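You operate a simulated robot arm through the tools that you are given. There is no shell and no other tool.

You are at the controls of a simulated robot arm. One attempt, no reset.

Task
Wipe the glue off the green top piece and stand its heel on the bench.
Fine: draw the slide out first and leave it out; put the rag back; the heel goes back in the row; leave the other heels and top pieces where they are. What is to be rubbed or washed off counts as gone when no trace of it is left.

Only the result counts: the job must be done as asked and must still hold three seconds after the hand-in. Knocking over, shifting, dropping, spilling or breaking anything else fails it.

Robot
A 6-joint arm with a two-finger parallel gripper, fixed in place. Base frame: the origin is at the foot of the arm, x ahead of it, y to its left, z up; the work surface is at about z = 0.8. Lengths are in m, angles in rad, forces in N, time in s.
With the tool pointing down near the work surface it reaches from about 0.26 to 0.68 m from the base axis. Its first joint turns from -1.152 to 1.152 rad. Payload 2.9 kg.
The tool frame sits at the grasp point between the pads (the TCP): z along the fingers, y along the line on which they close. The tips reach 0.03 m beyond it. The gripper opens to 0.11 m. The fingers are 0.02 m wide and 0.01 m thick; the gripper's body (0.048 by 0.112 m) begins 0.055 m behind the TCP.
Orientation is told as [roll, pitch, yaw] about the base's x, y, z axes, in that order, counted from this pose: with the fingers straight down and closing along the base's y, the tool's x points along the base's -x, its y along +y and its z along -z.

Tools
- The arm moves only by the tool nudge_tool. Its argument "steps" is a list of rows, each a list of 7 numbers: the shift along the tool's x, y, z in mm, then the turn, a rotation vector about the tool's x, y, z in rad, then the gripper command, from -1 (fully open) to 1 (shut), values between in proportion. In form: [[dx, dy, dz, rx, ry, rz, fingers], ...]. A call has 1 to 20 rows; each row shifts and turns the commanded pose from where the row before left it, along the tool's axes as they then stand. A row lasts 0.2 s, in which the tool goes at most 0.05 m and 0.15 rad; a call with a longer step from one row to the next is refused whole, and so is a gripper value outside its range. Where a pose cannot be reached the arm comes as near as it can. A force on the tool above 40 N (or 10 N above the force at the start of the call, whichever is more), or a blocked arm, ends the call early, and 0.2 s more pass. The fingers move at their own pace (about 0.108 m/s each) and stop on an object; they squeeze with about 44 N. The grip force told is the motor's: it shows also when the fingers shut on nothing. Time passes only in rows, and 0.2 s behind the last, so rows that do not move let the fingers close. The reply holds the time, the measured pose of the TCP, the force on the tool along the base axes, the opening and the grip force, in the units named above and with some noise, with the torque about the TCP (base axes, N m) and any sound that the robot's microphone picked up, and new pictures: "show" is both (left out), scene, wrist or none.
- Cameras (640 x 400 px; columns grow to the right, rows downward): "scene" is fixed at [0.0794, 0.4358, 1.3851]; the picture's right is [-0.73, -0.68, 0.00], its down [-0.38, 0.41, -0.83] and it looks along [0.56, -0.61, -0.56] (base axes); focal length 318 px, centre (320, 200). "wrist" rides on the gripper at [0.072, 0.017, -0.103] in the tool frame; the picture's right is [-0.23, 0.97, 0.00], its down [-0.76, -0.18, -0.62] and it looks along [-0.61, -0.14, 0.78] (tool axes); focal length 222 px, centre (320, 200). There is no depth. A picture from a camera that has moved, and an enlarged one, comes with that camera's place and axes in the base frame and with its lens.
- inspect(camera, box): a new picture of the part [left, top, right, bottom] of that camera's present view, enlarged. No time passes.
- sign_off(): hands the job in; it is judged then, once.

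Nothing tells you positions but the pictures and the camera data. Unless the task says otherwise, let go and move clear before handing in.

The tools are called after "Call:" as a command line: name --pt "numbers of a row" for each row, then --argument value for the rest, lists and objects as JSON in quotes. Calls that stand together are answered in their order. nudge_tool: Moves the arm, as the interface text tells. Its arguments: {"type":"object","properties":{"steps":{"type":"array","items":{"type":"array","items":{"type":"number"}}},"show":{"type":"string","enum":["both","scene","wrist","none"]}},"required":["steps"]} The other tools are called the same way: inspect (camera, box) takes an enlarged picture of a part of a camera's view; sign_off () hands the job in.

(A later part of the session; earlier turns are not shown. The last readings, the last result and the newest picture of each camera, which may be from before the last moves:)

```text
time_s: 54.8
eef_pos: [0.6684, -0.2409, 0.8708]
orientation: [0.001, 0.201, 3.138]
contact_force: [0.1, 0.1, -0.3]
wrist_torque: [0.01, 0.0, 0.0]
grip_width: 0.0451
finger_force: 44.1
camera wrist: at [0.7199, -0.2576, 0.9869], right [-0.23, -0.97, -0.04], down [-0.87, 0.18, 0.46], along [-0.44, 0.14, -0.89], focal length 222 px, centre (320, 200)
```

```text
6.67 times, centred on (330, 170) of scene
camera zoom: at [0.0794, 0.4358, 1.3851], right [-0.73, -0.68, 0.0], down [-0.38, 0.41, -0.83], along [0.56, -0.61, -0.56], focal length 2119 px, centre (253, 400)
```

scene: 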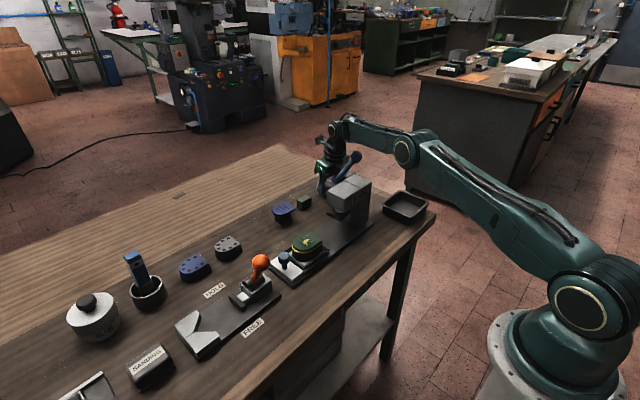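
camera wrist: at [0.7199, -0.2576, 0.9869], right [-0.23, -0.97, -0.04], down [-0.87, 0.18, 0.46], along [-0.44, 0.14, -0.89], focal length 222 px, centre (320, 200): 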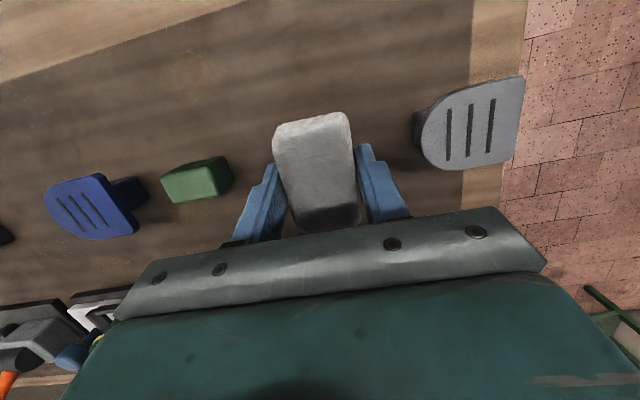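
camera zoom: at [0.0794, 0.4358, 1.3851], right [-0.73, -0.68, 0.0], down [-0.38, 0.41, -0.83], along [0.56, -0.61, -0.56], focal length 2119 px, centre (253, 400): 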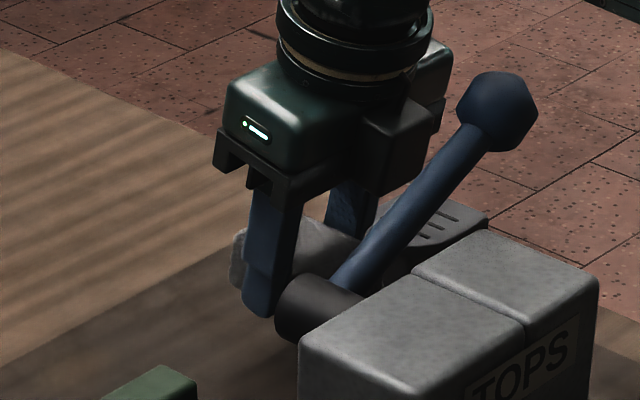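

The rag is held now and lifts with the gripper. I carry it slowly up and around the lever toward the heel.

Call:
nudge_tool --pt "4 0 -19.6 0 0 0 1" --pt "4 0 -19.6 0 0 0 1" --pt "4 0 -19.6 0 0 0 1" --pt "4 0 -19.6 0 0 0 1" --pt "-2.3 -4 -16.8 0 0 0 1" --pt "-2.3 -4 -16.8 0 0 0 1" --pt "-2.3 -4 -16.8 0 0 0 1" --pt "-2.3 -4 -16.8 0 0 0 1" --pt "-2.3 -4 -16.8 0 0 0 1" --pt "-5.9 -20 -4.5 0 0 0 1" --pt "-5.9 -20 -4.5 0 0 0 1" --pt "-5.9 -20 -4.5 0 0 0 1" --pt "-5.9 -20 -4.5 0 0 0 1" --pt "-5.9 -20 -4.5 0 0 0 1" --pt "-5.9 -20 -4.5 0 0 0 1" --pt "0 0 0 0 0 0 1" --show "both"

Call:
inspect --camera "scene" --box '[240, 100, 380, 260]'

```text
time_s: 58.2
eef_pos: [0.6004, -0.0975, 1.0495]
orientation: [0.01, 0.198, -3.14]
contact_force: [-0.6, -0.1, 0.0]
wrist_torque: [-0.04, 0.02, 0.0]
grip_width: 0.0449
finger_force: 44.3
camera wrist: at [0.6517, -0.1135, 1.1653], right [-0.22, -0.97, -0.03], down [-0.87, 0.18, 0.46], along [-0.44, 0.13, -0.89], focal length 222 px, centre (320, 200)
```

scene: 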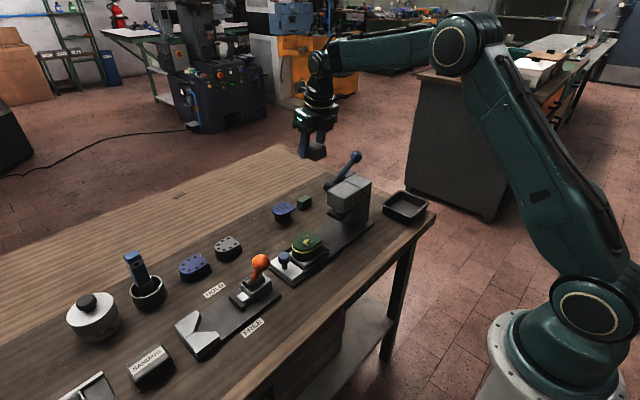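
wrist: 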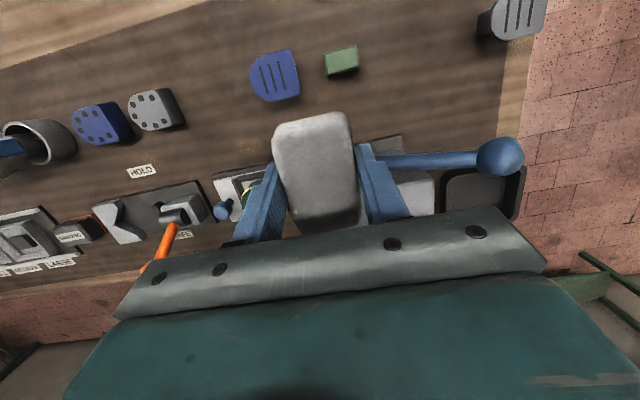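

```text
2.50 times, centred on (310, 180) of scene
camera zoom: at [0.0794, 0.4358, 1.3851], right [-0.73, -0.68, 0.0], down [-0.38, 0.41, -0.83], along [0.56, -0.61, -0.56], focal length 795 px, centre (345, 250)
```

zoom: 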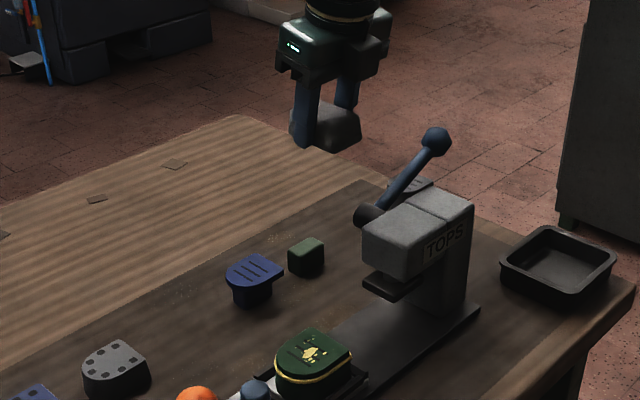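

The rag's bottom is flush with the fingertips, so I'll set it on a free bench spot near (0.60, 0.05) and regrip a bit higher, leaving cloth below the tips.

Call:
nudge_tool --pt "0 -25 0 0 0 0 1" --pt "0 -25 0 0 0 0 1" --pt "0 -25 0 0 0 0 1" --pt "0 -25 0 0 0 0 1" --pt "0 -25 0 0 0 0 1" --pt "0 -22 0 0 0 0 1" --pt "-5 0 24.5 0 0 0 1" --pt "-5 0 24.5 0 0 0 1" --pt "-5 0 24.5 0 0 0 1" --pt "-5 0 24.5 0 0 0 1" --pt "-5 0 24.5 0 0 0 1" --pt "-5 0 24.5 0 0 0 1" --pt "-5 0 24.5 0 0 0 1" --pt "0 0 0 0 0 0 1" --show "both"

Call:
inspect --camera "scene" --box '[200, 160, 360, 280]'

```text
time_s: 61.2
eef_pos: [0.6226, -0.0886, 0.9047]
orientation: [0.009, 0.198, -3.137]
contact_force: [0.5, -0.2, -0.2]
wrist_torque: [0.01, -0.01, 0.0]
grip_width: 0.0451
finger_force: 44.1
out of reach, approached as far as the arm can: row 1, 2, 3, 4, 5, 6, 7, 8, 9, 10, 11
camera wrist: at [0.6753, -0.1042, 1.0198], right [-0.22, -0.98, -0.04], down [-0.87, 0.18, 0.46], along [-0.44, 0.13, -0.89], focal length 222 px, centre (320, 200)
```

scene: 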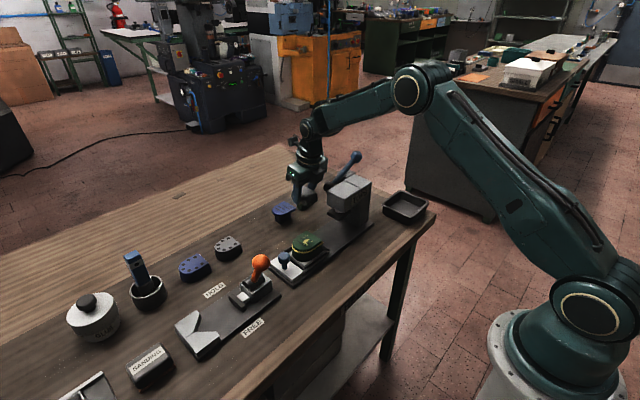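
wrist: 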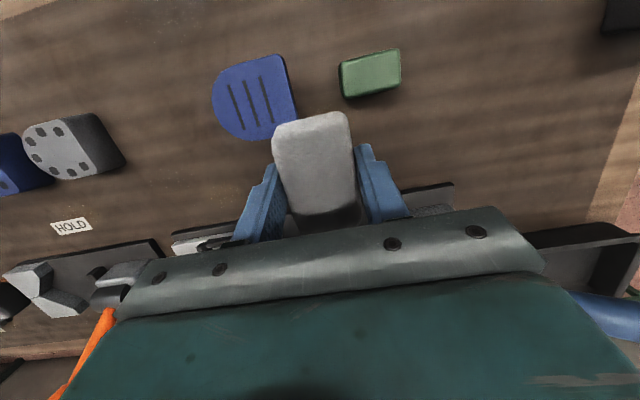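

```text
3.33 times, centred on (280, 220) of scene
camera zoom: at [0.0794, 0.4358, 1.3851], right [-0.73, -0.68, 0.0], down [-0.38, 0.41, -0.83], along [0.56, -0.61, -0.56], focal length 1060 px, centre (453, 133)
```

zoom: 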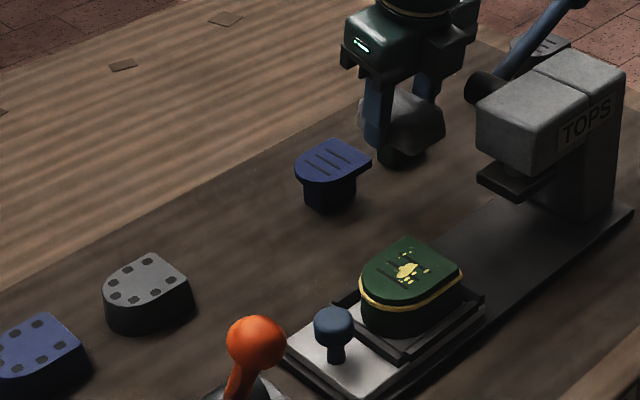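

Moving toward +y at this yaw ran into the last joint's limit, so it lowered beside the blue piece instead (no contact). I rise, turn the yaw by about 0.4 rad and continue.

Call:
nudge_tool --pt "5 0 -24.5 0 0 0 1" --pt "5 0 -24.5 0 0 0 1" --pt "5 0 -24.5 0 0 0 1" --pt "5 0 -24.5 0 0 0 1" --pt "0 0 0 0.02 0 -0.098 1" --pt "0 0 0 0.02 0 -0.098 1" --pt "0 0 0 0.02 0 -0.098 1" --pt "0 0 0 0.02 0 -0.098 1" --pt "0 0 0 0 0 0 1" --show "none"

```text
time_s: 63.2
eef_pos: [0.623, -0.0927, 1.0037]
orientation: [0.0, 0.199, -2.743]
contact_force: [-0.2, -0.9, -0.6]
wrist_torque: [0.01, 0.03, 0.02]
grip_width: 0.0449
finger_force: 44.2
out of reach, approached as far as the arm can: row 1, 3
```

Call:
nudge_tool --pt "3.1 -19.4 7.9 0 0 0 1" --pt "3.1 -19.4 7.9 0 0 0 1" --pt "3.1 -19.4 7.9 0 0 0 1" --pt "3.1 -19.4 7.9 0 0 0 1" --pt "3.1 -19.4 7.9 0 0 0 1" --pt "3.1 -19.4 7.9 0 0 0 1" --pt "3.1 -19.4 7.9 0 0 0 1" --pt "0 0 0 0 0 0 1" --show "both"

Call:
inspect --camera "scene" --box '[200, 150, 360, 280]'

```text
time_s: 65.0
eef_pos: [0.6002, 0.044, 0.9556]
orientation: [0.0, 0.198, -2.745]
contact_force: [-0.8, -0.6, -0.1]
wrist_torque: [0.0, 0.01, -0.01]
grip_width: 0.0451
finger_force: 44.1
camera wrist: at [0.6534, 0.0484, 1.0709], right [0.17, -0.98, -0.04], down [-0.87, -0.17, 0.46], along [-0.46, -0.04, -0.89], focal length 222 px, centre (320, 200)
```

scene: 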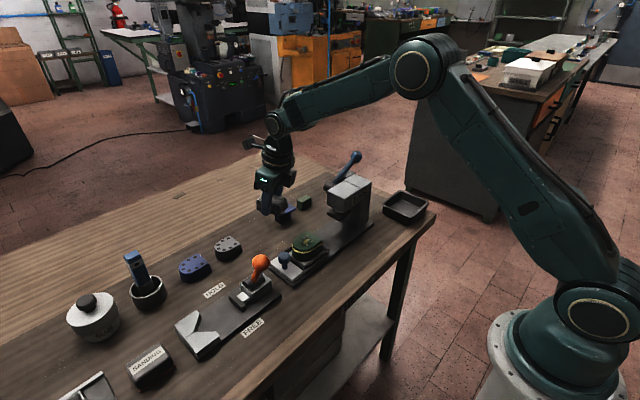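
wrist: 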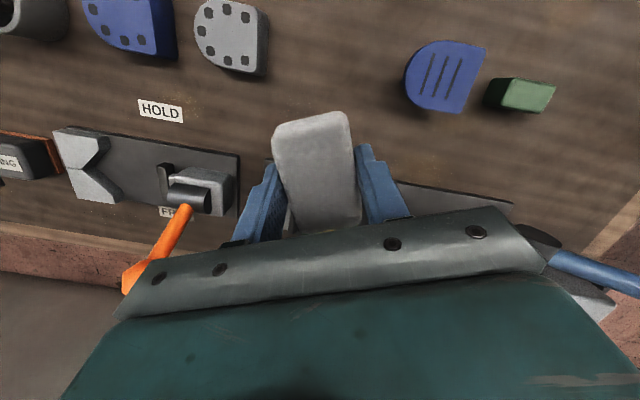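

```text
3.08 times, centred on (280, 215) of scene
camera zoom: at [0.0794, 0.4359, 1.3851], right [-0.73, -0.68, 0.0], down [-0.38, 0.41, -0.83], along [0.56, -0.61, -0.56], focal length 978 px, centre (443, 154)
```

zoom: 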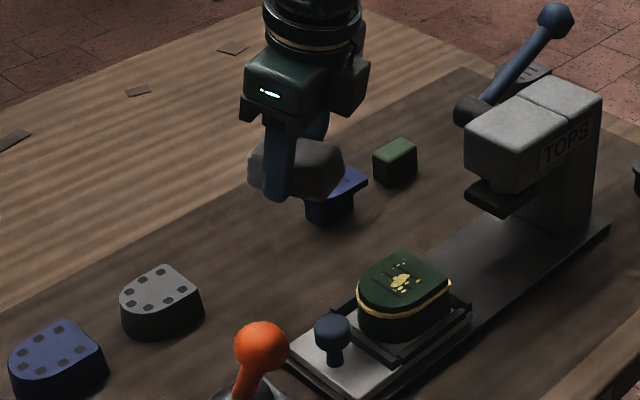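

Call:
nudge_tool --pt "-5.9 0 29.4 0 0 0 1" --pt "-5.9 0 29.4 0 0 0 1" --pt "-5.9 0 29.4 0 0 0 1" --pt "-4.5 0 22 0 0 0 1" --pt "-1 0 5 0 0 0 1" --pt "-0.6 0 3 0 0 0 1" --pt "0 0 0 0 0 0 1" --show "none"

```text
time_s: 66.6
eef_pos: [0.6011, 0.0442, 0.832]
orientation: [0.005, 0.205, -2.747]
contact_force: [16.9, 0.7, -4.9]
wrist_torque: [-0.02, -0.64, -0.17]
grip_width: 0.0451
finger_force: 44.1
```

Call:
nudge_tool --pt "0 0 0 0 0 0 -0.36" --pt "0 0 0 0 0 0 -0.36" --pt "0 0 0 0 0 0 -0.36" --pt "2 0 -10 0 0 0 -0.36" --pt "6 0 -29 0 0 0 -0.36" --pt "6 0 -29 0 0 0 -0.36" --pt "0 0 0 0 0 0 -0.36" --show "both"

Call:
inspect --camera "wrist" --box '[200, 20, 480, 240]'

```text
time_s: 68.2
eef_pos: [0.6001, 0.0444, 0.9024]
orientation: [0.001, 0.199, -2.746]
contact_force: [-0.1, 0.5, -0.7]
wrist_torque: [0.0, 0.0, 0.02]
grip_width: 0.0747
finger_force: 0.0
camera wrist: at [0.6542, 0.0479, 1.0188], right [0.17, -0.98, -0.05], down [-0.87, -0.17, 0.46], along [-0.46, -0.04, -0.89], focal length 222 px, centre (320, 200)
```

scene: 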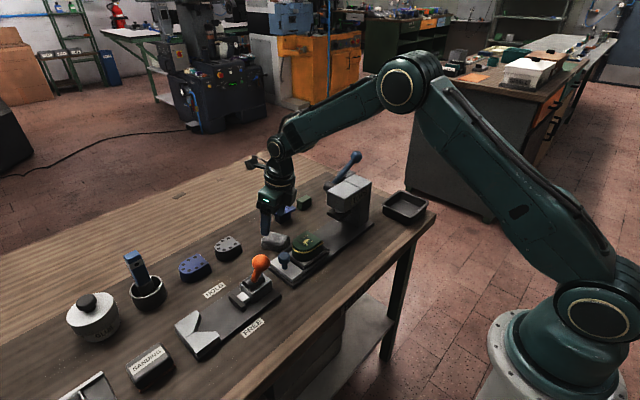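
wrist: 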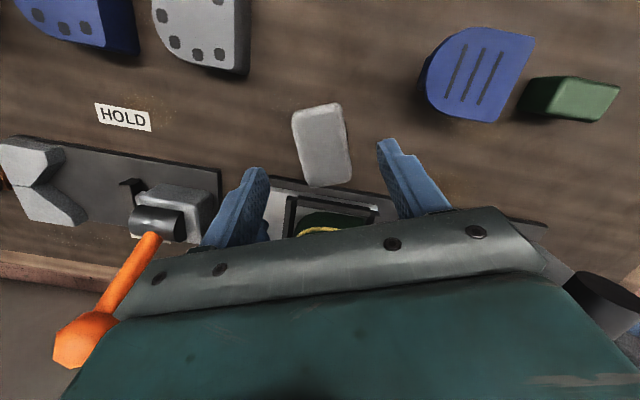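

```text
1.82 times, centred on (340, 130) of wrist
camera zoom: at [0.6542, 0.0479, 1.0188], right [0.17, -0.98, -0.05], down [-0.87, -0.17, 0.46], along [-0.46, -0.04, -0.89], focal length 404 px, centre (284, 327)
```

zoom: 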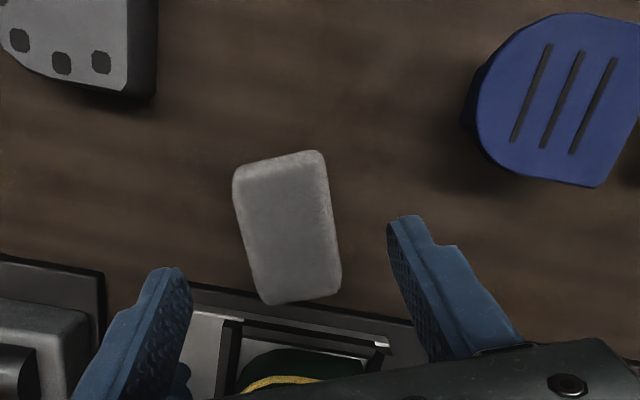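

The rag lies at about (0.605, 0.044). I straighten the tool to vertical and regrip it with the tips about 9 mm above the bench.

Call:
nudge_tool --pt "0 0 0 0 -0.1 0 -0.36" --pt "0 0 0 0 -0.099 0 -0.36" --pt "4.6 1.8 0 0 0 0 -0.36" --pt "0 0 30 0 0 0 -0.36" --pt "0 0 25 0 0 0 -0.36" --pt "0 0 8 0 0 0 -0.36" --pt "0 0 0 0 0 0 -0.36" --show "wrist"

Call:
inspect --camera "wrist" --box '[200, 20, 480, 240]'

```text
time_s: 69.8
eef_pos: [0.6051, 0.0456, 0.8392]
orientation: [-0.001, 0.0, -2.745]
contact_force: [-0.4, -0.5, -0.9]
wrist_torque: [0.0, -0.01, -0.01]
grip_width: 0.0751
finger_force: 0.2
camera wrist: at [0.6787, 0.0567, 0.9422], right [0.17, -0.99, 0.0], down [-0.77, -0.13, 0.62], along [-0.61, -0.1, -0.78], focal length 222 px, centre (320, 200)
```

wrist: 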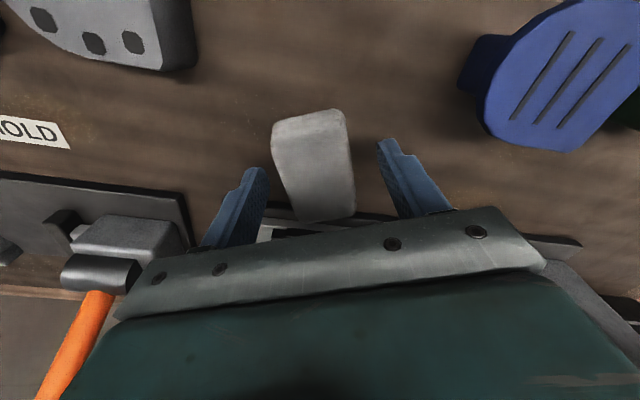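

```text
1.82 times, centred on (340, 130) of wrist
camera zoom: at [0.6787, 0.0567, 0.9422], right [0.17, -0.99, 0.0], down [-0.77, -0.13, 0.62], along [-0.61, -0.1, -0.78], focal length 404 px, centre (284, 327)
```

zoom: 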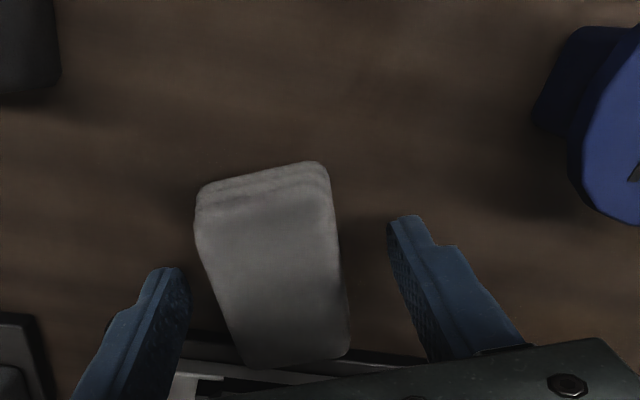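

Call:
nudge_tool --pt "0 0 0 0 0 0 0.2" --pt "0 0 0 0 0 0 1" --pt "0 0 0 0 0 0 1" --pt "0 0 0 0 0 0 1" --pt "0 0 -2 0 0 0 1" --pt "0 0 -3 0 0 0 1" --pt "0 0 -4 0 0 0 1" --pt "0 0 -5 0 0 0 1" --pt "0 0 -6 0 0 0 1" --pt "0 0 0 0 0 0 1" --show "both"

Call:
inspect --camera "wrist" --box '[200, 20, 480, 240]'

Call:
inspect --camera "scene" --box '[220, 170, 340, 270]'

```text
time_s: 72.0
eef_pos: [0.606, 0.0443, 0.8607]
orientation: [-0.001, -0.002, -2.744]
contact_force: [0.1, -1.0, -0.8]
wrist_torque: [-0.01, 0.0, 0.0]
grip_width: 0.0448
finger_force: 43.8
camera wrist: at [0.6786, 0.0572, 0.9635], right [0.17, -0.99, 0.0], down [-0.77, -0.13, 0.62], along [-0.61, -0.1, -0.78], focal length 222 px, centre (320, 200)
```

scene: 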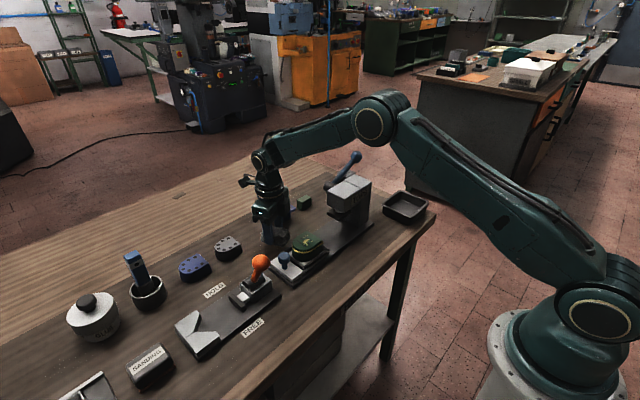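
wrist: 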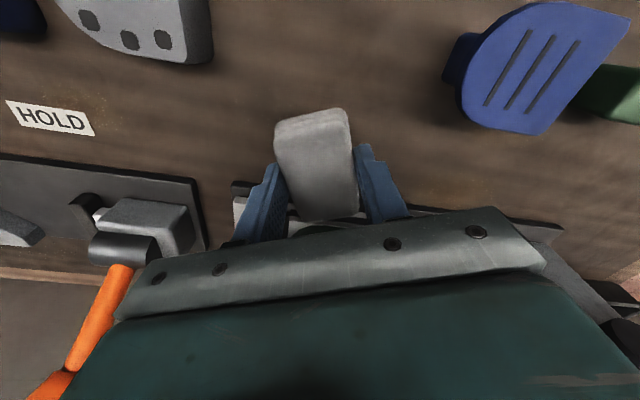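

```text
1.82 times, centred on (340, 130) of wrist
camera zoom: at [0.6786, 0.0572, 0.9635], right [0.17, -0.99, 0.0], down [-0.77, -0.13, 0.62], along [-0.61, -0.1, -0.78], focal length 404 px, centre (284, 327)
```

zoom: 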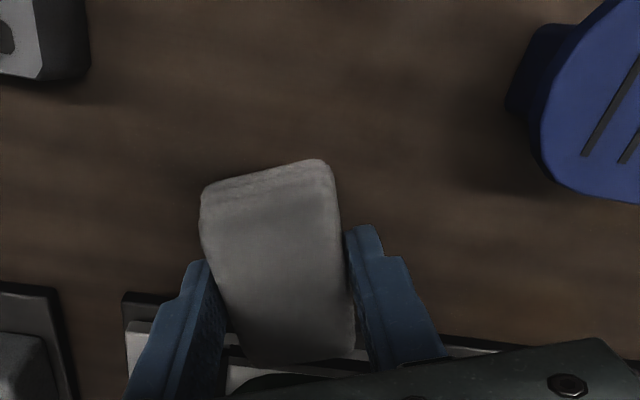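

```text
4.00 times, centred on (280, 220) of scene
camera zoom: at [0.0794, 0.4358, 1.3851], right [-0.73, -0.68, 0.0], down [-0.38, 0.41, -0.83], along [0.56, -0.61, -0.56], focal length 1271 px, centre (480, 120)
```

zoom: 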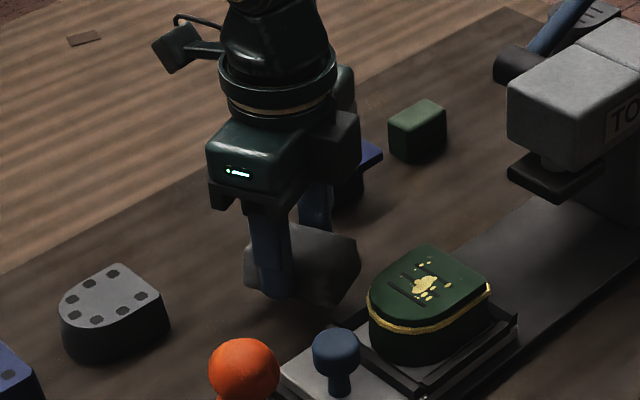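

Regripped with cloth below the tips. I rise, turn to yaw -90° and move over the green top piece.

Call:
nudge_tool --pt "0 0 -20 0 0 0 1" --pt "0 0 -25 0 0 0 1" --pt "0 0 -25 0 0 0 1" --pt "0 0 -20 0 0 0 1" --pt "0 0 0 0 0 -0.147 1" --pt "0 0 0 0 0 -0.147 1" --pt "0 0 0 0 0 -0.147 1" --pt "0 0 0 0 0 -0.147 1" --pt "0 0 0 0 0 -0.147 1" --pt "0 0 0 0 0 -0.147 1" --pt "0 0 0 0 0 -0.147 1" --pt "0 0 0 0 0 -0.145 1" --pt "-4.9 -19 0 0 0 0 1" --pt "-4.9 -19 0 0 0 0 1" --pt "-4.9 -19 0 0 0 0 1" --pt "-4.9 -19 0 0 0 0 1" --pt "-4.9 -19 0 0 0 0 1" --pt "0 0 0 0 0 0 1" --show "both"

Call:
inspect --camera "wrist" --box '[200, 40, 460, 240]'

Call:
inspect --camera "scene" --box '[250, 170, 370, 280]'

```text
time_s: 75.8
eef_pos: [0.5107, 0.0212, 0.95]
orientation: [0.001, -0.001, -1.572]
contact_force: [0.3, -0.3, -0.5]
wrist_torque: [0.0, 0.0, 0.04]
grip_width: 0.0446
finger_force: 44.1
camera wrist: at [0.5277, 0.0931, 1.0544], right [0.97, -0.23, 0.0], down [-0.18, -0.76, 0.62], along [-0.14, -0.61, -0.78], focal length 222 px, centre (320, 200)
```

scene: 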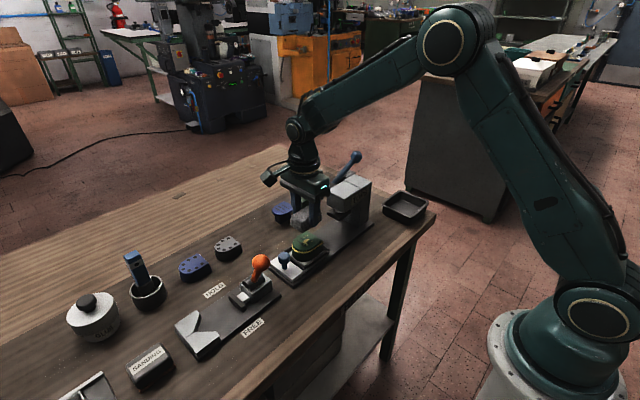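
wrist: 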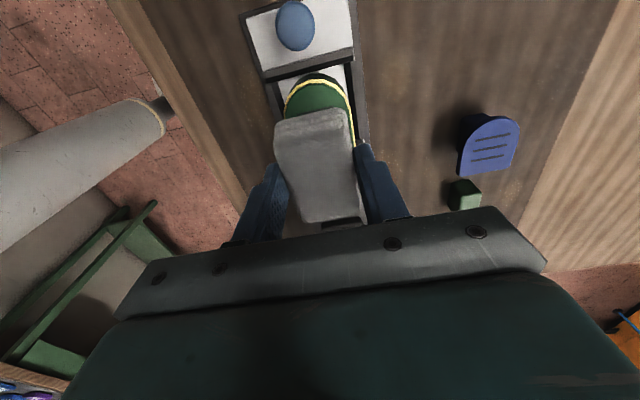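

```text
2.00 times, centred on (330, 140) of wrist
camera zoom: at [0.5277, 0.0931, 1.0544], right [0.97, -0.23, 0.0], down [-0.18, -0.76, 0.62], along [-0.14, -0.61, -0.78], focal length 444 px, centre (300, 320)
```

zoom: 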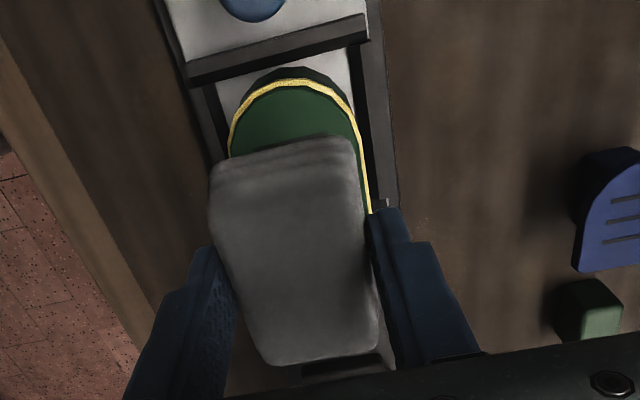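

```text
3.64 times, centred on (310, 225) of scene
camera zoom: at [0.0794, 0.4358, 1.3851], right [-0.73, -0.68, 0.0], down [-0.38, 0.41, -0.83], along [0.56, -0.61, -0.56], focal length 1156 px, centre (356, 109)
```

zoom: 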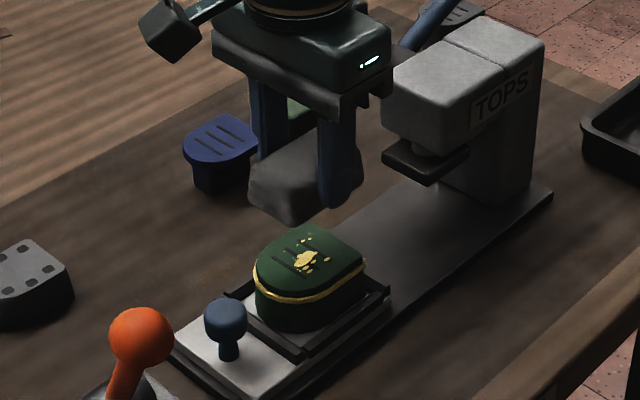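

Call:
nudge_tool --pt "0 0 20 0 0 0 1" --pt "0 0 20 0 0 0 1" --pt "0 0 10 0 0 0 1" --pt "0 0 3 0 0 0 1" --pt "0 0 3 0 0 0 1" --pt "0 0 0 0 0 0 1" --show "scene"

Call:
inspect --camera "scene" --box '[250, 190, 370, 280]'

```text
time_s: 77.2
eef_pos: [0.5102, 0.0206, 0.899]
orientation: [0.006, 0.001, -1.572]
contact_force: [-1.2, 0.3, 8.2]
wrist_torque: [-0.01, 0.1, -0.02]
grip_width: 0.0446
finger_force: 43.3
stopped in row 6: the force on the tool passed its limit at 42 N (the readings are from after the stop); the commanded pose is now the measured one
```

scene: 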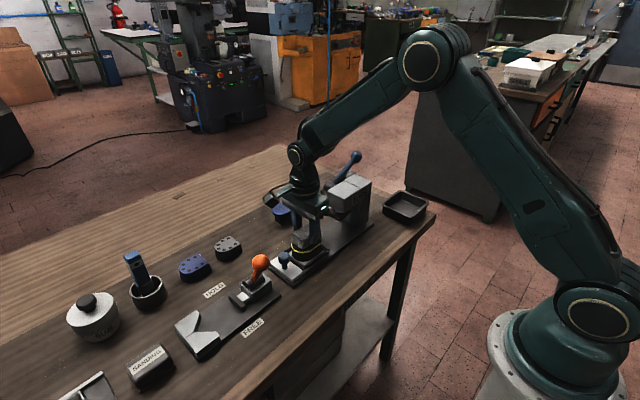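

```text
4.44 times, centred on (310, 235) of scene
camera zoom: at [0.0793, 0.4358, 1.3851], right [-0.73, -0.68, 0.0], down [-0.38, 0.41, -0.83], along [0.56, -0.61, -0.56], focal length 1413 px, centre (364, 44)
```

zoom: 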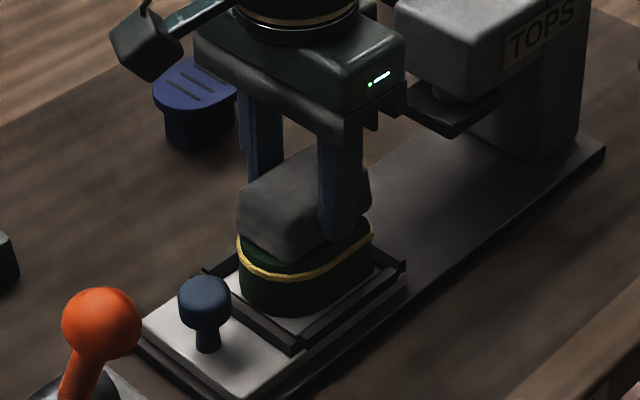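

Contact with the top piece at TCP z≈0.899 with light pressure. I rub back and forth along x, across the slide, so the slide isn't dragged.

Call:
nudge_tool --pt "0 -5 0 0 0 0 1" --pt "0 -5 0 0 0 0 1" --pt "0 -5 0 0 0 0 1" --pt "0 -5 0 0 0 0 1" --pt "0 6 0 0 0 0 1" --pt "0 6 0 0 0 0 1" --pt "0 6 0 0 0 0 1" --pt "0 6 0 0 0 0 1" --pt "0 6 0 0 0 0 1" --pt "0 6 0 0 0 0 1" --pt "0 4 0 0 0 0 1" --pt "0 -5 0 0 0 0 1" --pt "0 -5 0 0 0 0 1" --pt "0 -5 0 0 0 0 1" --pt "0 -5 0 0 0 0 1" --pt "0 0 0 0 0 0 1" --show "scene"

Call:
inspect --camera "scene" --box '[250, 190, 370, 280]'

```text
time_s: 78.6
eef_pos: [0.4979, 0.0208, 0.8987]
orientation: [-0.006, -0.002, -1.571]
contact_force: [-6.8, -0.7, 11.0]
wrist_torque: [0.01, 0.16, -0.01]
grip_width: 0.0446
finger_force: 44.1
stopped in row 7: the force on the tool passed its limit at 44 N (the readings are from after the stop); the commanded pose is now the measured one
```

scene: 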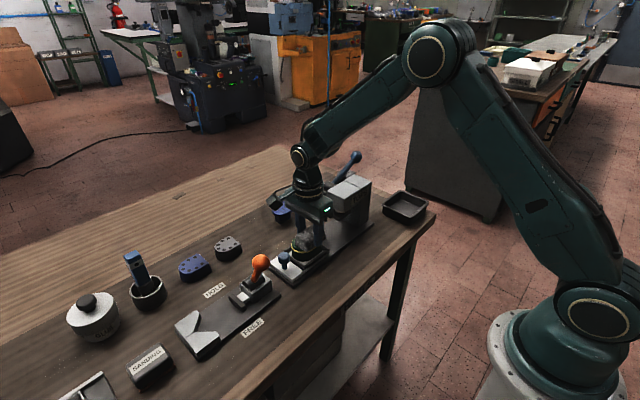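

```text
4.44 times, centred on (310, 235) of scene
camera zoom: at [0.0791, 0.4358, 1.3851], right [-0.73, -0.68, 0.0], down [-0.38, 0.41, -0.83], along [0.56, -0.61, -0.56], focal length 1413 px, centre (364, 44)
```

zoom: 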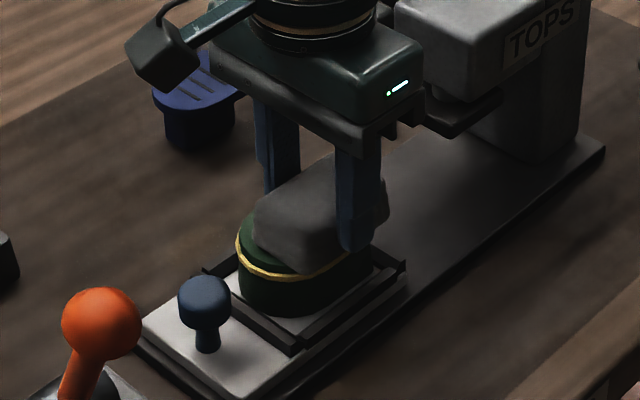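

Call:
nudge_tool --pt "0 0 -0.8 0 0 0 1" --pt "0 4 0 0 0 0 1" --pt "0 4 0 0 0 0 1" --pt "0 4 0 0 0 0 1" --pt "0 4 0 0 0 0 1" --pt "0 4 0 0 0 0 1" --pt "0 4 0 0 0 0 1" --pt "0 4 0 0 0 0 1" --pt "0 4 0 0 0 0 1" --pt "0 -4 0 0 0 0 1" --pt "0 -4 0 0 0 0 1" --pt "0 -4 0 0 0 0 1" --pt "0 -4 0 0 0 0 1" --pt "0 0 0 0 0 0 1" --show "none"

Call:
inspect --camera "scene" --box '[250, 190, 370, 280]'

```text
time_s: 81.6
eef_pos: [0.5145, 0.0215, 0.8989]
orientation: [-0.007, 0.001, -1.571]
contact_force: [-0.1, 0.3, -0.2]
wrist_torque: [-0.03, -0.02, 0.0]
grip_width: 0.0448
finger_force: 43.9
```

```text
4.44 times, centred on (310, 235) of scene
camera zoom: at [0.0794, 0.4358, 1.3851], right [-0.73, -0.68, 0.0], down [-0.38, 0.41, -0.83], along [0.56, -0.61, -0.56], focal length 1413 px, centre (364, 44)
```

zoom: 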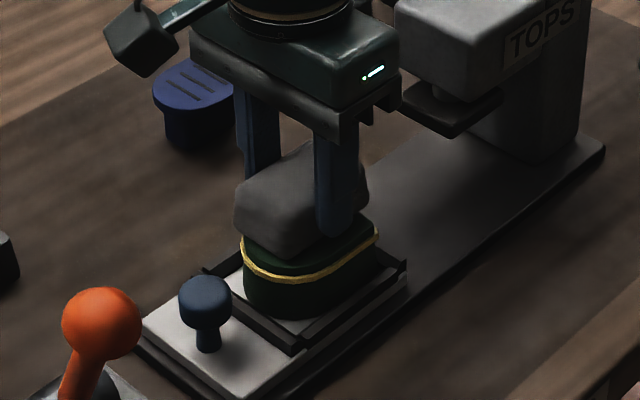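

Call:
nudge_tool --pt "0 0 -20 0 0 0 1" --pt "0 0 -25 0 0 0 1" --pt "0 0 -25 0 0 0 1" --pt "0 0 0 0 0 0 1" --show "none"

Call:
inspect --camera "scene" --box '[250, 190, 370, 280]'

Call:
inspect --camera "wrist" --box '[200, 40, 460, 240]'

```text
time_s: 82.6
eef_pos: [0.5145, 0.0193, 0.9692]
orientation: [-0.006, -0.001, -1.571]
contact_force: [-0.8, 0.6, -0.6]
wrist_torque: [0.02, 0.01, -0.03]
grip_width: 0.0447
finger_force: 44.0
```

```text
4.44 times, centred on (310, 235) of scene
camera zoom: at [0.0794, 0.4358, 1.3851], right [-0.73, -0.68, 0.0], down [-0.38, 0.41, -0.83], along [0.56, -0.61, -0.56], focal length 1413 px, centre (364, 44)
```

zoom: 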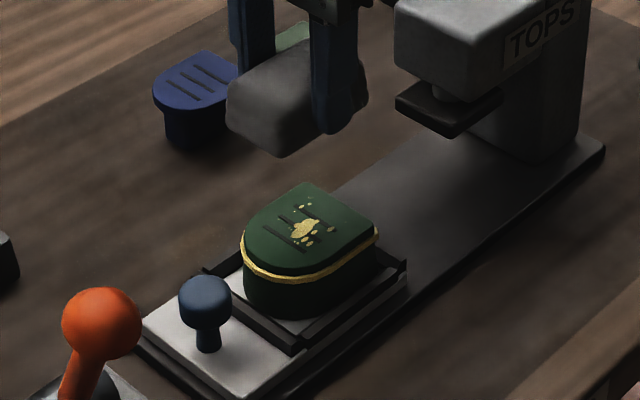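

```text
2.00 times, centred on (330, 140) of wrist
camera zoom: at [0.5329, 0.0926, 1.072], right [0.97, -0.23, -0.01], down [-0.17, -0.76, 0.62], along [-0.15, -0.61, -0.78], focal length 444 px, centre (300, 320)
```

zoom: 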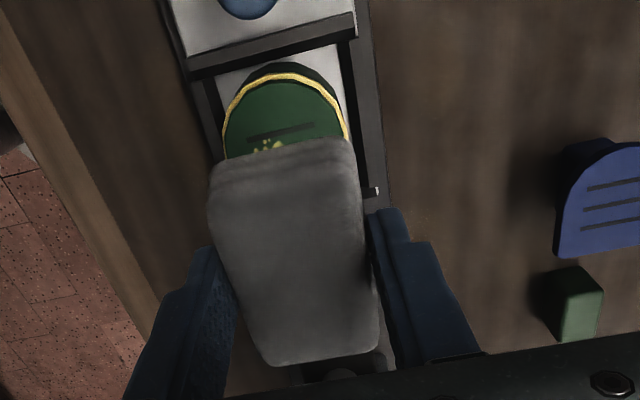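

Some of the glue is already fainter. I go back down with a bit more pressure and rub more.

Call:
nudge_tool --pt "0 0 25 0 0 0 1" --pt "0 0 25 0 0 0 1" --pt "0 0 18 0 0 0 1" --pt "0 0 3 0 0 0 1" --pt "0 0 1 0 0 0 1" --pt "0 0 0 0 0 0 1" --show "none"

```text
time_s: 84.0
eef_pos: [0.5158, 0.0202, 0.8974]
orientation: [-0.001, 0.0, -1.57]
contact_force: [-0.6, -1.4, 17.8]
wrist_torque: [-0.02, 0.05, 0.0]
grip_width: 0.0447
finger_force: 44.1
```

Call:
nudge_tool --pt "0 -4 0 0 0 0 1" --pt "0 -4 0 0 0 0 1" --pt "0 -4 0 0 0 0 1" --pt "0 -4 0 0 0 0 1" --pt "0 -4 0 0 0 0 1" --pt "0 0 0 0 0 0 1" --pt "0 4 0 0 0 0 1" --pt "0 4 0 0 0 0 1" --pt "0 4 0 0 0 0 1" --pt "0 4 0 0 0 0 1" --pt "0 4 0 0 0 0 1" --pt "0 4 0 0 0 0 1" --pt "0 4 0 0 0 0 1" --pt "0 0 0 0 0 0 1" --pt "0 -4 0 0 0 0 1" --pt "0 -4 0 0 0 0 1" --pt "0 0 0 0 0 0 1" --show "none"

Call:
inspect --camera "scene" --box '[250, 190, 370, 280]'

```text
time_s: 85.9
eef_pos: [0.501, 0.0201, 0.899]
orientation: [-0.013, 0.0, -1.571]
contact_force: [-6.0, -0.5, 10.1]
wrist_torque: [-0.03, 0.11, -0.01]
grip_width: 0.0448
finger_force: 44.4
stopped in row 9: the force on the tool passed its limit at 46 N (the readings are from after the stop); the commanded pose is now the measured one
```

```text
4.44 times, centred on (310, 235) of scene
camera zoom: at [0.0791, 0.4358, 1.3851], right [-0.73, -0.68, 0.0], down [-0.38, 0.41, -0.83], along [0.56, -0.61, -0.56], focal length 1413 px, centre (364, 44)
```

zoom: 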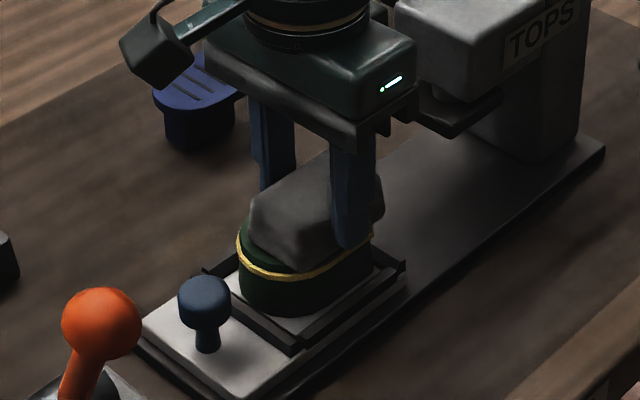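

Reversing under load jams, so I'll stroke in the -x direction under pressure and return slightly lifted.

Call:
nudge_tool --pt "0 0 -1.5 0 0 0 1" --pt "0 7 0 0 0 0 1" --pt "0 7 0 0 0 0 1" --pt "0 7 0 0 0 0 1" --pt "0 7 0 0 0 0 1" --pt "0 0 1.5 0 0 0 1" --pt "0 0 1 0 0 0 1" --pt "0 -4 0 0 0 0 1" --pt "0 -4 0 0 0 0 1" --pt "0 -4 0 0 0 0 1" --pt "0 -4 0 0 0 0 1" --pt "0 -4 0 0 0 0 1" --pt "0 -4 0 0 0 0 1" --pt "0 -4 0 0 0 0 1" --pt "0 -4 0 0 0 0 1" --pt "0 -4 0 0 0 0 1" --pt "0 -4 0 0 0 0 1" --pt "0 0 -2.5 0 0 0 1" --pt "0 0 0 0 0 0 1" --show "none"

Call:
inspect --camera "scene" --box '[250, 190, 370, 280]'

```text
time_s: 89.9
eef_pos: [0.4889, 0.0208, 0.898]
orientation: [-0.016, 0.0, -1.571]
contact_force: [6.6, -0.3, 7.8]
wrist_torque: [-0.05, -0.43, -0.02]
grip_width: 0.0449
finger_force: 43.8
```

```text
4.44 times, centred on (310, 235) of scene
camera zoom: at [0.0794, 0.4358, 1.3851], right [-0.73, -0.68, 0.0], down [-0.38, 0.41, -0.83], along [0.56, -0.61, -0.56], focal length 1413 px, centre (364, 44)
```

zoom: 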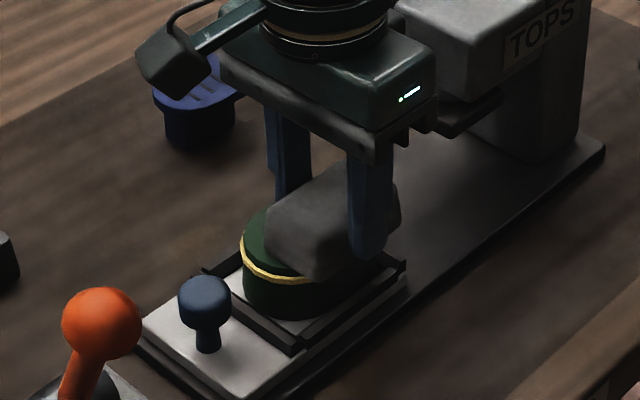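

Call:
nudge_tool --pt "0 0 -20 -0.016 0 0 1" --pt "0 0 -25 0 0 0 1" --pt "-20 10 -25 0 0 0 1" --pt "-20 10 0 0 0 0 1" --pt "0 0 0 0 0 0 1" --show "none"

Call:
inspect --camera "scene" --box '[270, 210, 350, 270]'

Call:
inspect --camera "wrist" --box '[240, 20, 420, 160]'

```text
time_s: 91.1
eef_pos: [0.5112, -0.0198, 0.9693]
orientation: [0.004, 0.001, -1.57]
contact_force: [-0.1, -0.2, -0.9]
wrist_torque: [0.0, 0.03, 0.03]
grip_width: 0.0451
finger_force: 43.9
```

```text
6.67 times, centred on (310, 240) of scene
camera zoom: at [0.0795, 0.4358, 1.3851], right [-0.73, -0.68, 0.0], down [-0.38, 0.41, -0.83], along [0.56, -0.61, -0.56], focal length 2119 px, centre (387, -67)
```

zoom: 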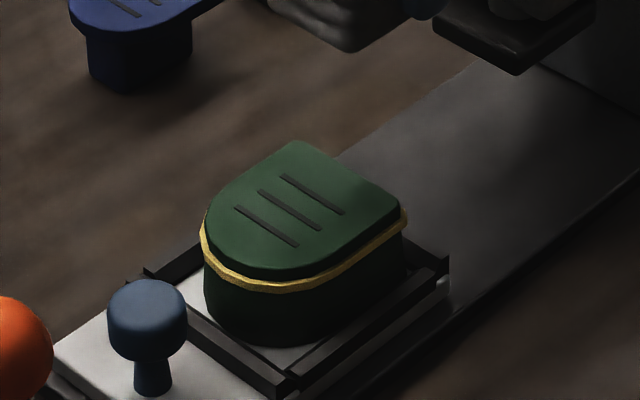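

```text
2.86 times, centred on (330, 90) of wrist
camera zoom: at [0.5279, 0.0524, 1.073], right [0.97, -0.23, 0.0], down [-0.18, -0.76, 0.62], along [-0.14, -0.61, -0.78], focal length 635 px, centre (291, 514)
```

zoom: 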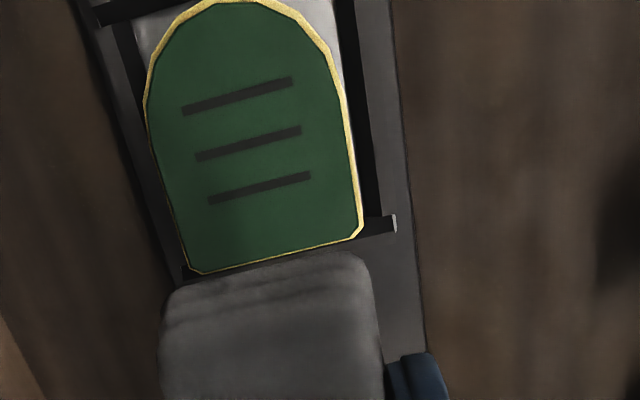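

The glue spots on top are gone; the yellow bead round the joint is still there. I'll test whether the rag removes the bead too, from the free +x side with the gripper at yaw 0.

Call:
nudge_tool --pt "8 17.8 -2 0 0 0 1" --pt "8 17.8 -2 0 0 0 1" --pt "8 17.8 -2 0 0 0 1" --pt "8 17.8 -2 0 0 0 1" --pt "8 17.8 -2 0 0 0 1" --pt "0 0 0 0 0 -0.15 1" --pt "0 0 0 0 0 -0.15 1" --pt "0 0 0 0 0 -0.15 1" --pt "0 0 0 0 0 -0.15 1" --pt "0 0 0 0 0 -0.15 1" --pt "0 0 0 0 0 -0.15 1" --pt "0 0 0 0 0 -0.15 1" --pt "0 0 0 0 0 -0.15 1" --pt "0 0 0 0 0 -0.15 1" --pt "0 0 0 0 0 -0.15 1" --pt "0 0 0 0 0 -0.071 1" --pt "0 0 0 0 0 0 1" --show "wrist"

Call:
inspect --camera "wrist" --box '[220, 20, 420, 220]'

Call:
inspect --camera "scene" --box '[230, 190, 370, 290]'

```text
time_s: 94.7
eef_pos: [0.5997, 0.0212, 0.9797]
orientation: [0.0, -0.004, 0.0]
contact_force: [-0.3, 0.3, -0.2]
wrist_torque: [0.0, 0.02, -0.01]
grip_width: 0.0449
finger_force: 44.1
camera wrist: at [0.5268, 0.0378, 1.0828], right [0.23, 0.97, 0.0], down [0.76, -0.18, 0.63], along [0.61, -0.14, -0.78], focal length 222 px, centre (320, 200)
```

wrist: 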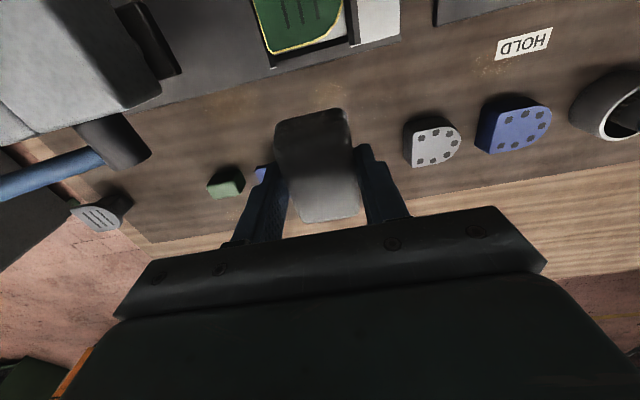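

```text
2.00 times, centred on (320, 120) of wrist
camera zoom: at [0.5268, 0.0378, 1.0828], right [0.23, 0.97, 0.0], down [0.76, -0.18, 0.63], along [0.61, -0.14, -0.78], focal length 444 px, centre (320, 360)
```

zoom: 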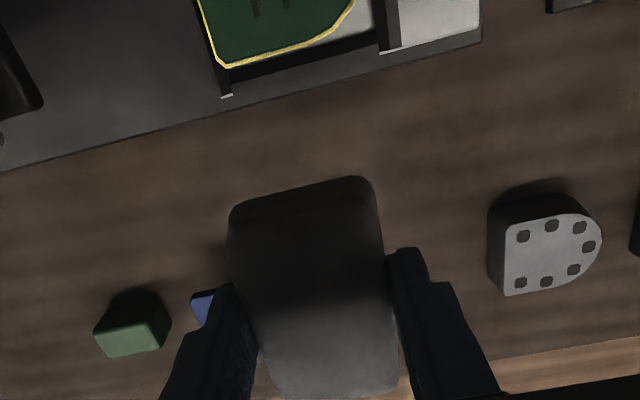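

```text
4.00 times, centred on (300, 240) of scene
camera zoom: at [0.0794, 0.4358, 1.3851], right [-0.73, -0.68, 0.0], down [-0.38, 0.41, -0.83], along [0.56, -0.61, -0.56], focal length 1271 px, centre (400, 40)
```

zoom: 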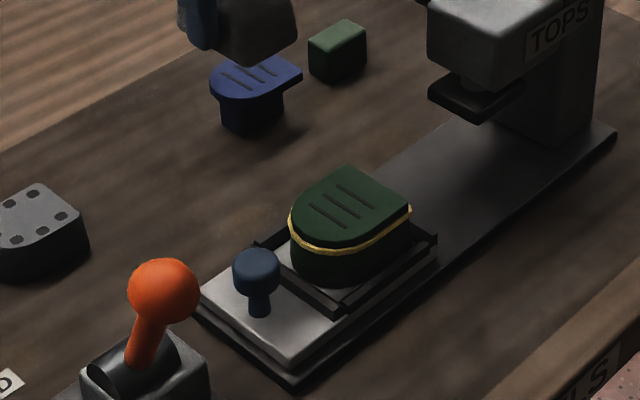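

Call:
nudge_tool --pt "17 -11 0 0 0 0 1" --pt "0 0 25 0 0 0 1" --pt "0 0 25 0 0 0 1" --pt "0 0 25 0 0 0 1" --pt "0 0 20 0 0 0 1" --pt "0 0 13 0 0 0 1" --pt "0 0 0 0 0 0 1" --show "wrist"

Call:
inspect --camera "scene" --box '[250, 190, 370, 280]'

Call:
inspect --camera "wrist" --box '[220, 20, 420, 220]'

```text
time_s: 96.3
eef_pos: [0.5812, 0.0099, 0.8707]
orientation: [0.0, -0.003, 0.001]
contact_force: [0.0, -0.3, -0.4]
wrist_torque: [-0.02, 0.0, 0.02]
grip_width: 0.0446
finger_force: 43.8
camera wrist: at [0.5091, 0.0267, 0.975], right [0.23, 0.97, 0.0], down [0.76, -0.18, 0.63], along [0.61, -0.14, -0.78], focal length 222 px, centre (320, 200)
```

wrist: 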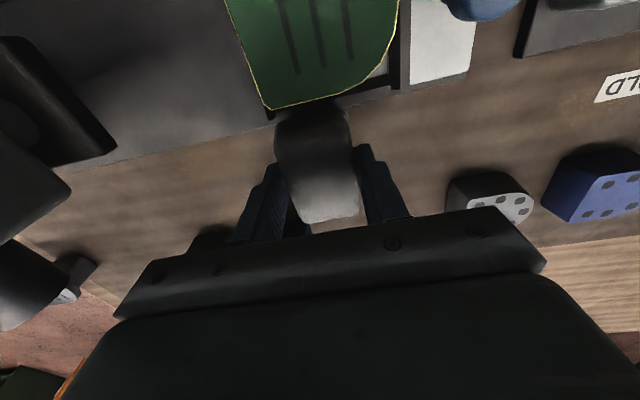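

```text
4.44 times, centred on (310, 235) of scene
camera zoom: at [0.0794, 0.4358, 1.3851], right [-0.73, -0.68, 0.0], down [-0.38, 0.41, -0.83], along [0.56, -0.61, -0.56], focal length 1413 px, centre (364, 44)
```

zoom: 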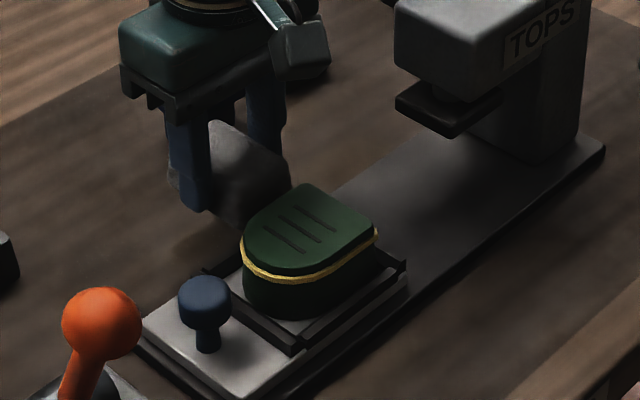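

```text
2.00 times, centred on (320, 120) of wrist
camera zoom: at [0.5091, 0.0267, 0.975], right [0.23, 0.97, 0.0], down [0.76, -0.18, 0.63], along [0.61, -0.14, -0.78], focal length 444 px, centre (320, 360)
```

zoom: 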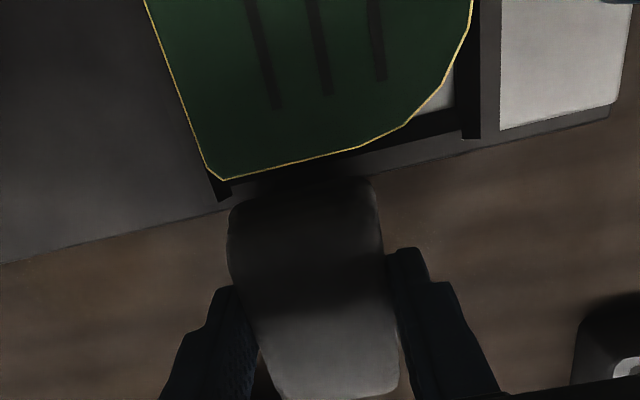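

Call:
nudge_tool --pt "3 0 0 0 0 0 1" --pt "2 0 0 0 0 0 1" --pt "1.5 0 0 0 0 0 1" --pt "0 0 0 0 0 0 1" --show "none"

```text
time_s: 97.3
eef_pos: [0.5748, 0.0103, 0.8716]
orientation: [0.0, -0.005, 0.0]
contact_force: [-0.6, 0.3, -1.0]
wrist_torque: [-0.02, -0.02, 0.04]
grip_width: 0.0445
finger_force: 43.5
```

Call:
nudge_tool --pt "1.5 0 0 0 0 0 1" --pt "1.5 0 0 0 0 0 1" --pt "0 0 0 0 0 0 1" --show "none"

```text
time_s: 98.1
eef_pos: [0.5715, 0.0105, 0.872]
orientation: [0.0, -0.003, -0.001]
contact_force: [0.7, 0.2, -0.2]
wrist_torque: [-0.01, 0.01, 0.02]
grip_width: 0.0447
finger_force: 43.9
```

Call:
nudge_tool --pt "1.5 0 0 0 0 0 1" --pt "1.5 0 0 0 0 0 1" --pt "0 0 0 0 0 0 1" --show "none"

Call:
inspect --camera "scene" --box '[250, 190, 370, 280]'

Call:
inspect --camera "wrist" --box '[220, 20, 420, 220]'

```text
time_s: 98.9
eef_pos: [0.5714, 0.0104, 0.8719]
orientation: [-0.002, -0.006, -0.001]
contact_force: [4.8, 0.3, -0.8]
wrist_torque: [0.01, -0.18, -0.02]
grip_width: 0.0446
finger_force: 44.1
```

```text
4.44 times, centred on (310, 235) of scene
camera zoom: at [0.0795, 0.4358, 1.3851], right [-0.73, -0.68, 0.0], down [-0.38, 0.41, -0.83], along [0.56, -0.61, -0.56], focal length 1413 px, centre (364, 44)
```

zoom: 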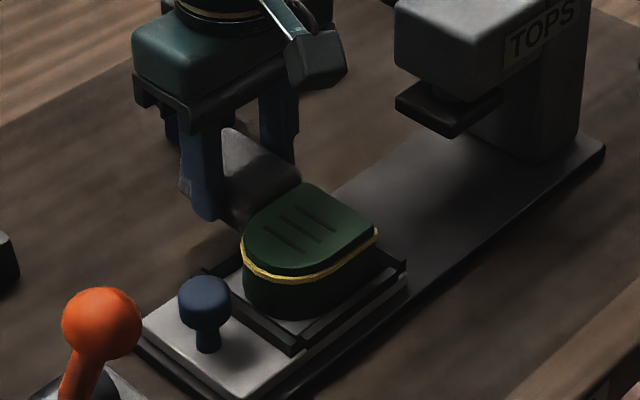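

```text
2.00 times, centred on (320, 120) of wrist
camera zoom: at [0.4978, 0.0271, 0.9744], right [0.23, 0.97, 0.0], down [0.76, -0.18, 0.63], along [0.61, -0.14, -0.78], focal length 444 px, centre (320, 360)
```

zoom: 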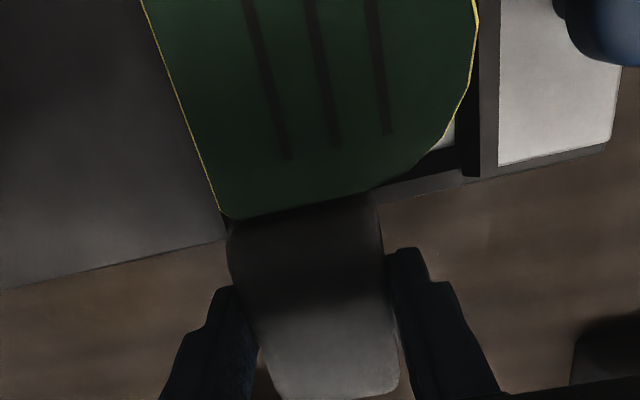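

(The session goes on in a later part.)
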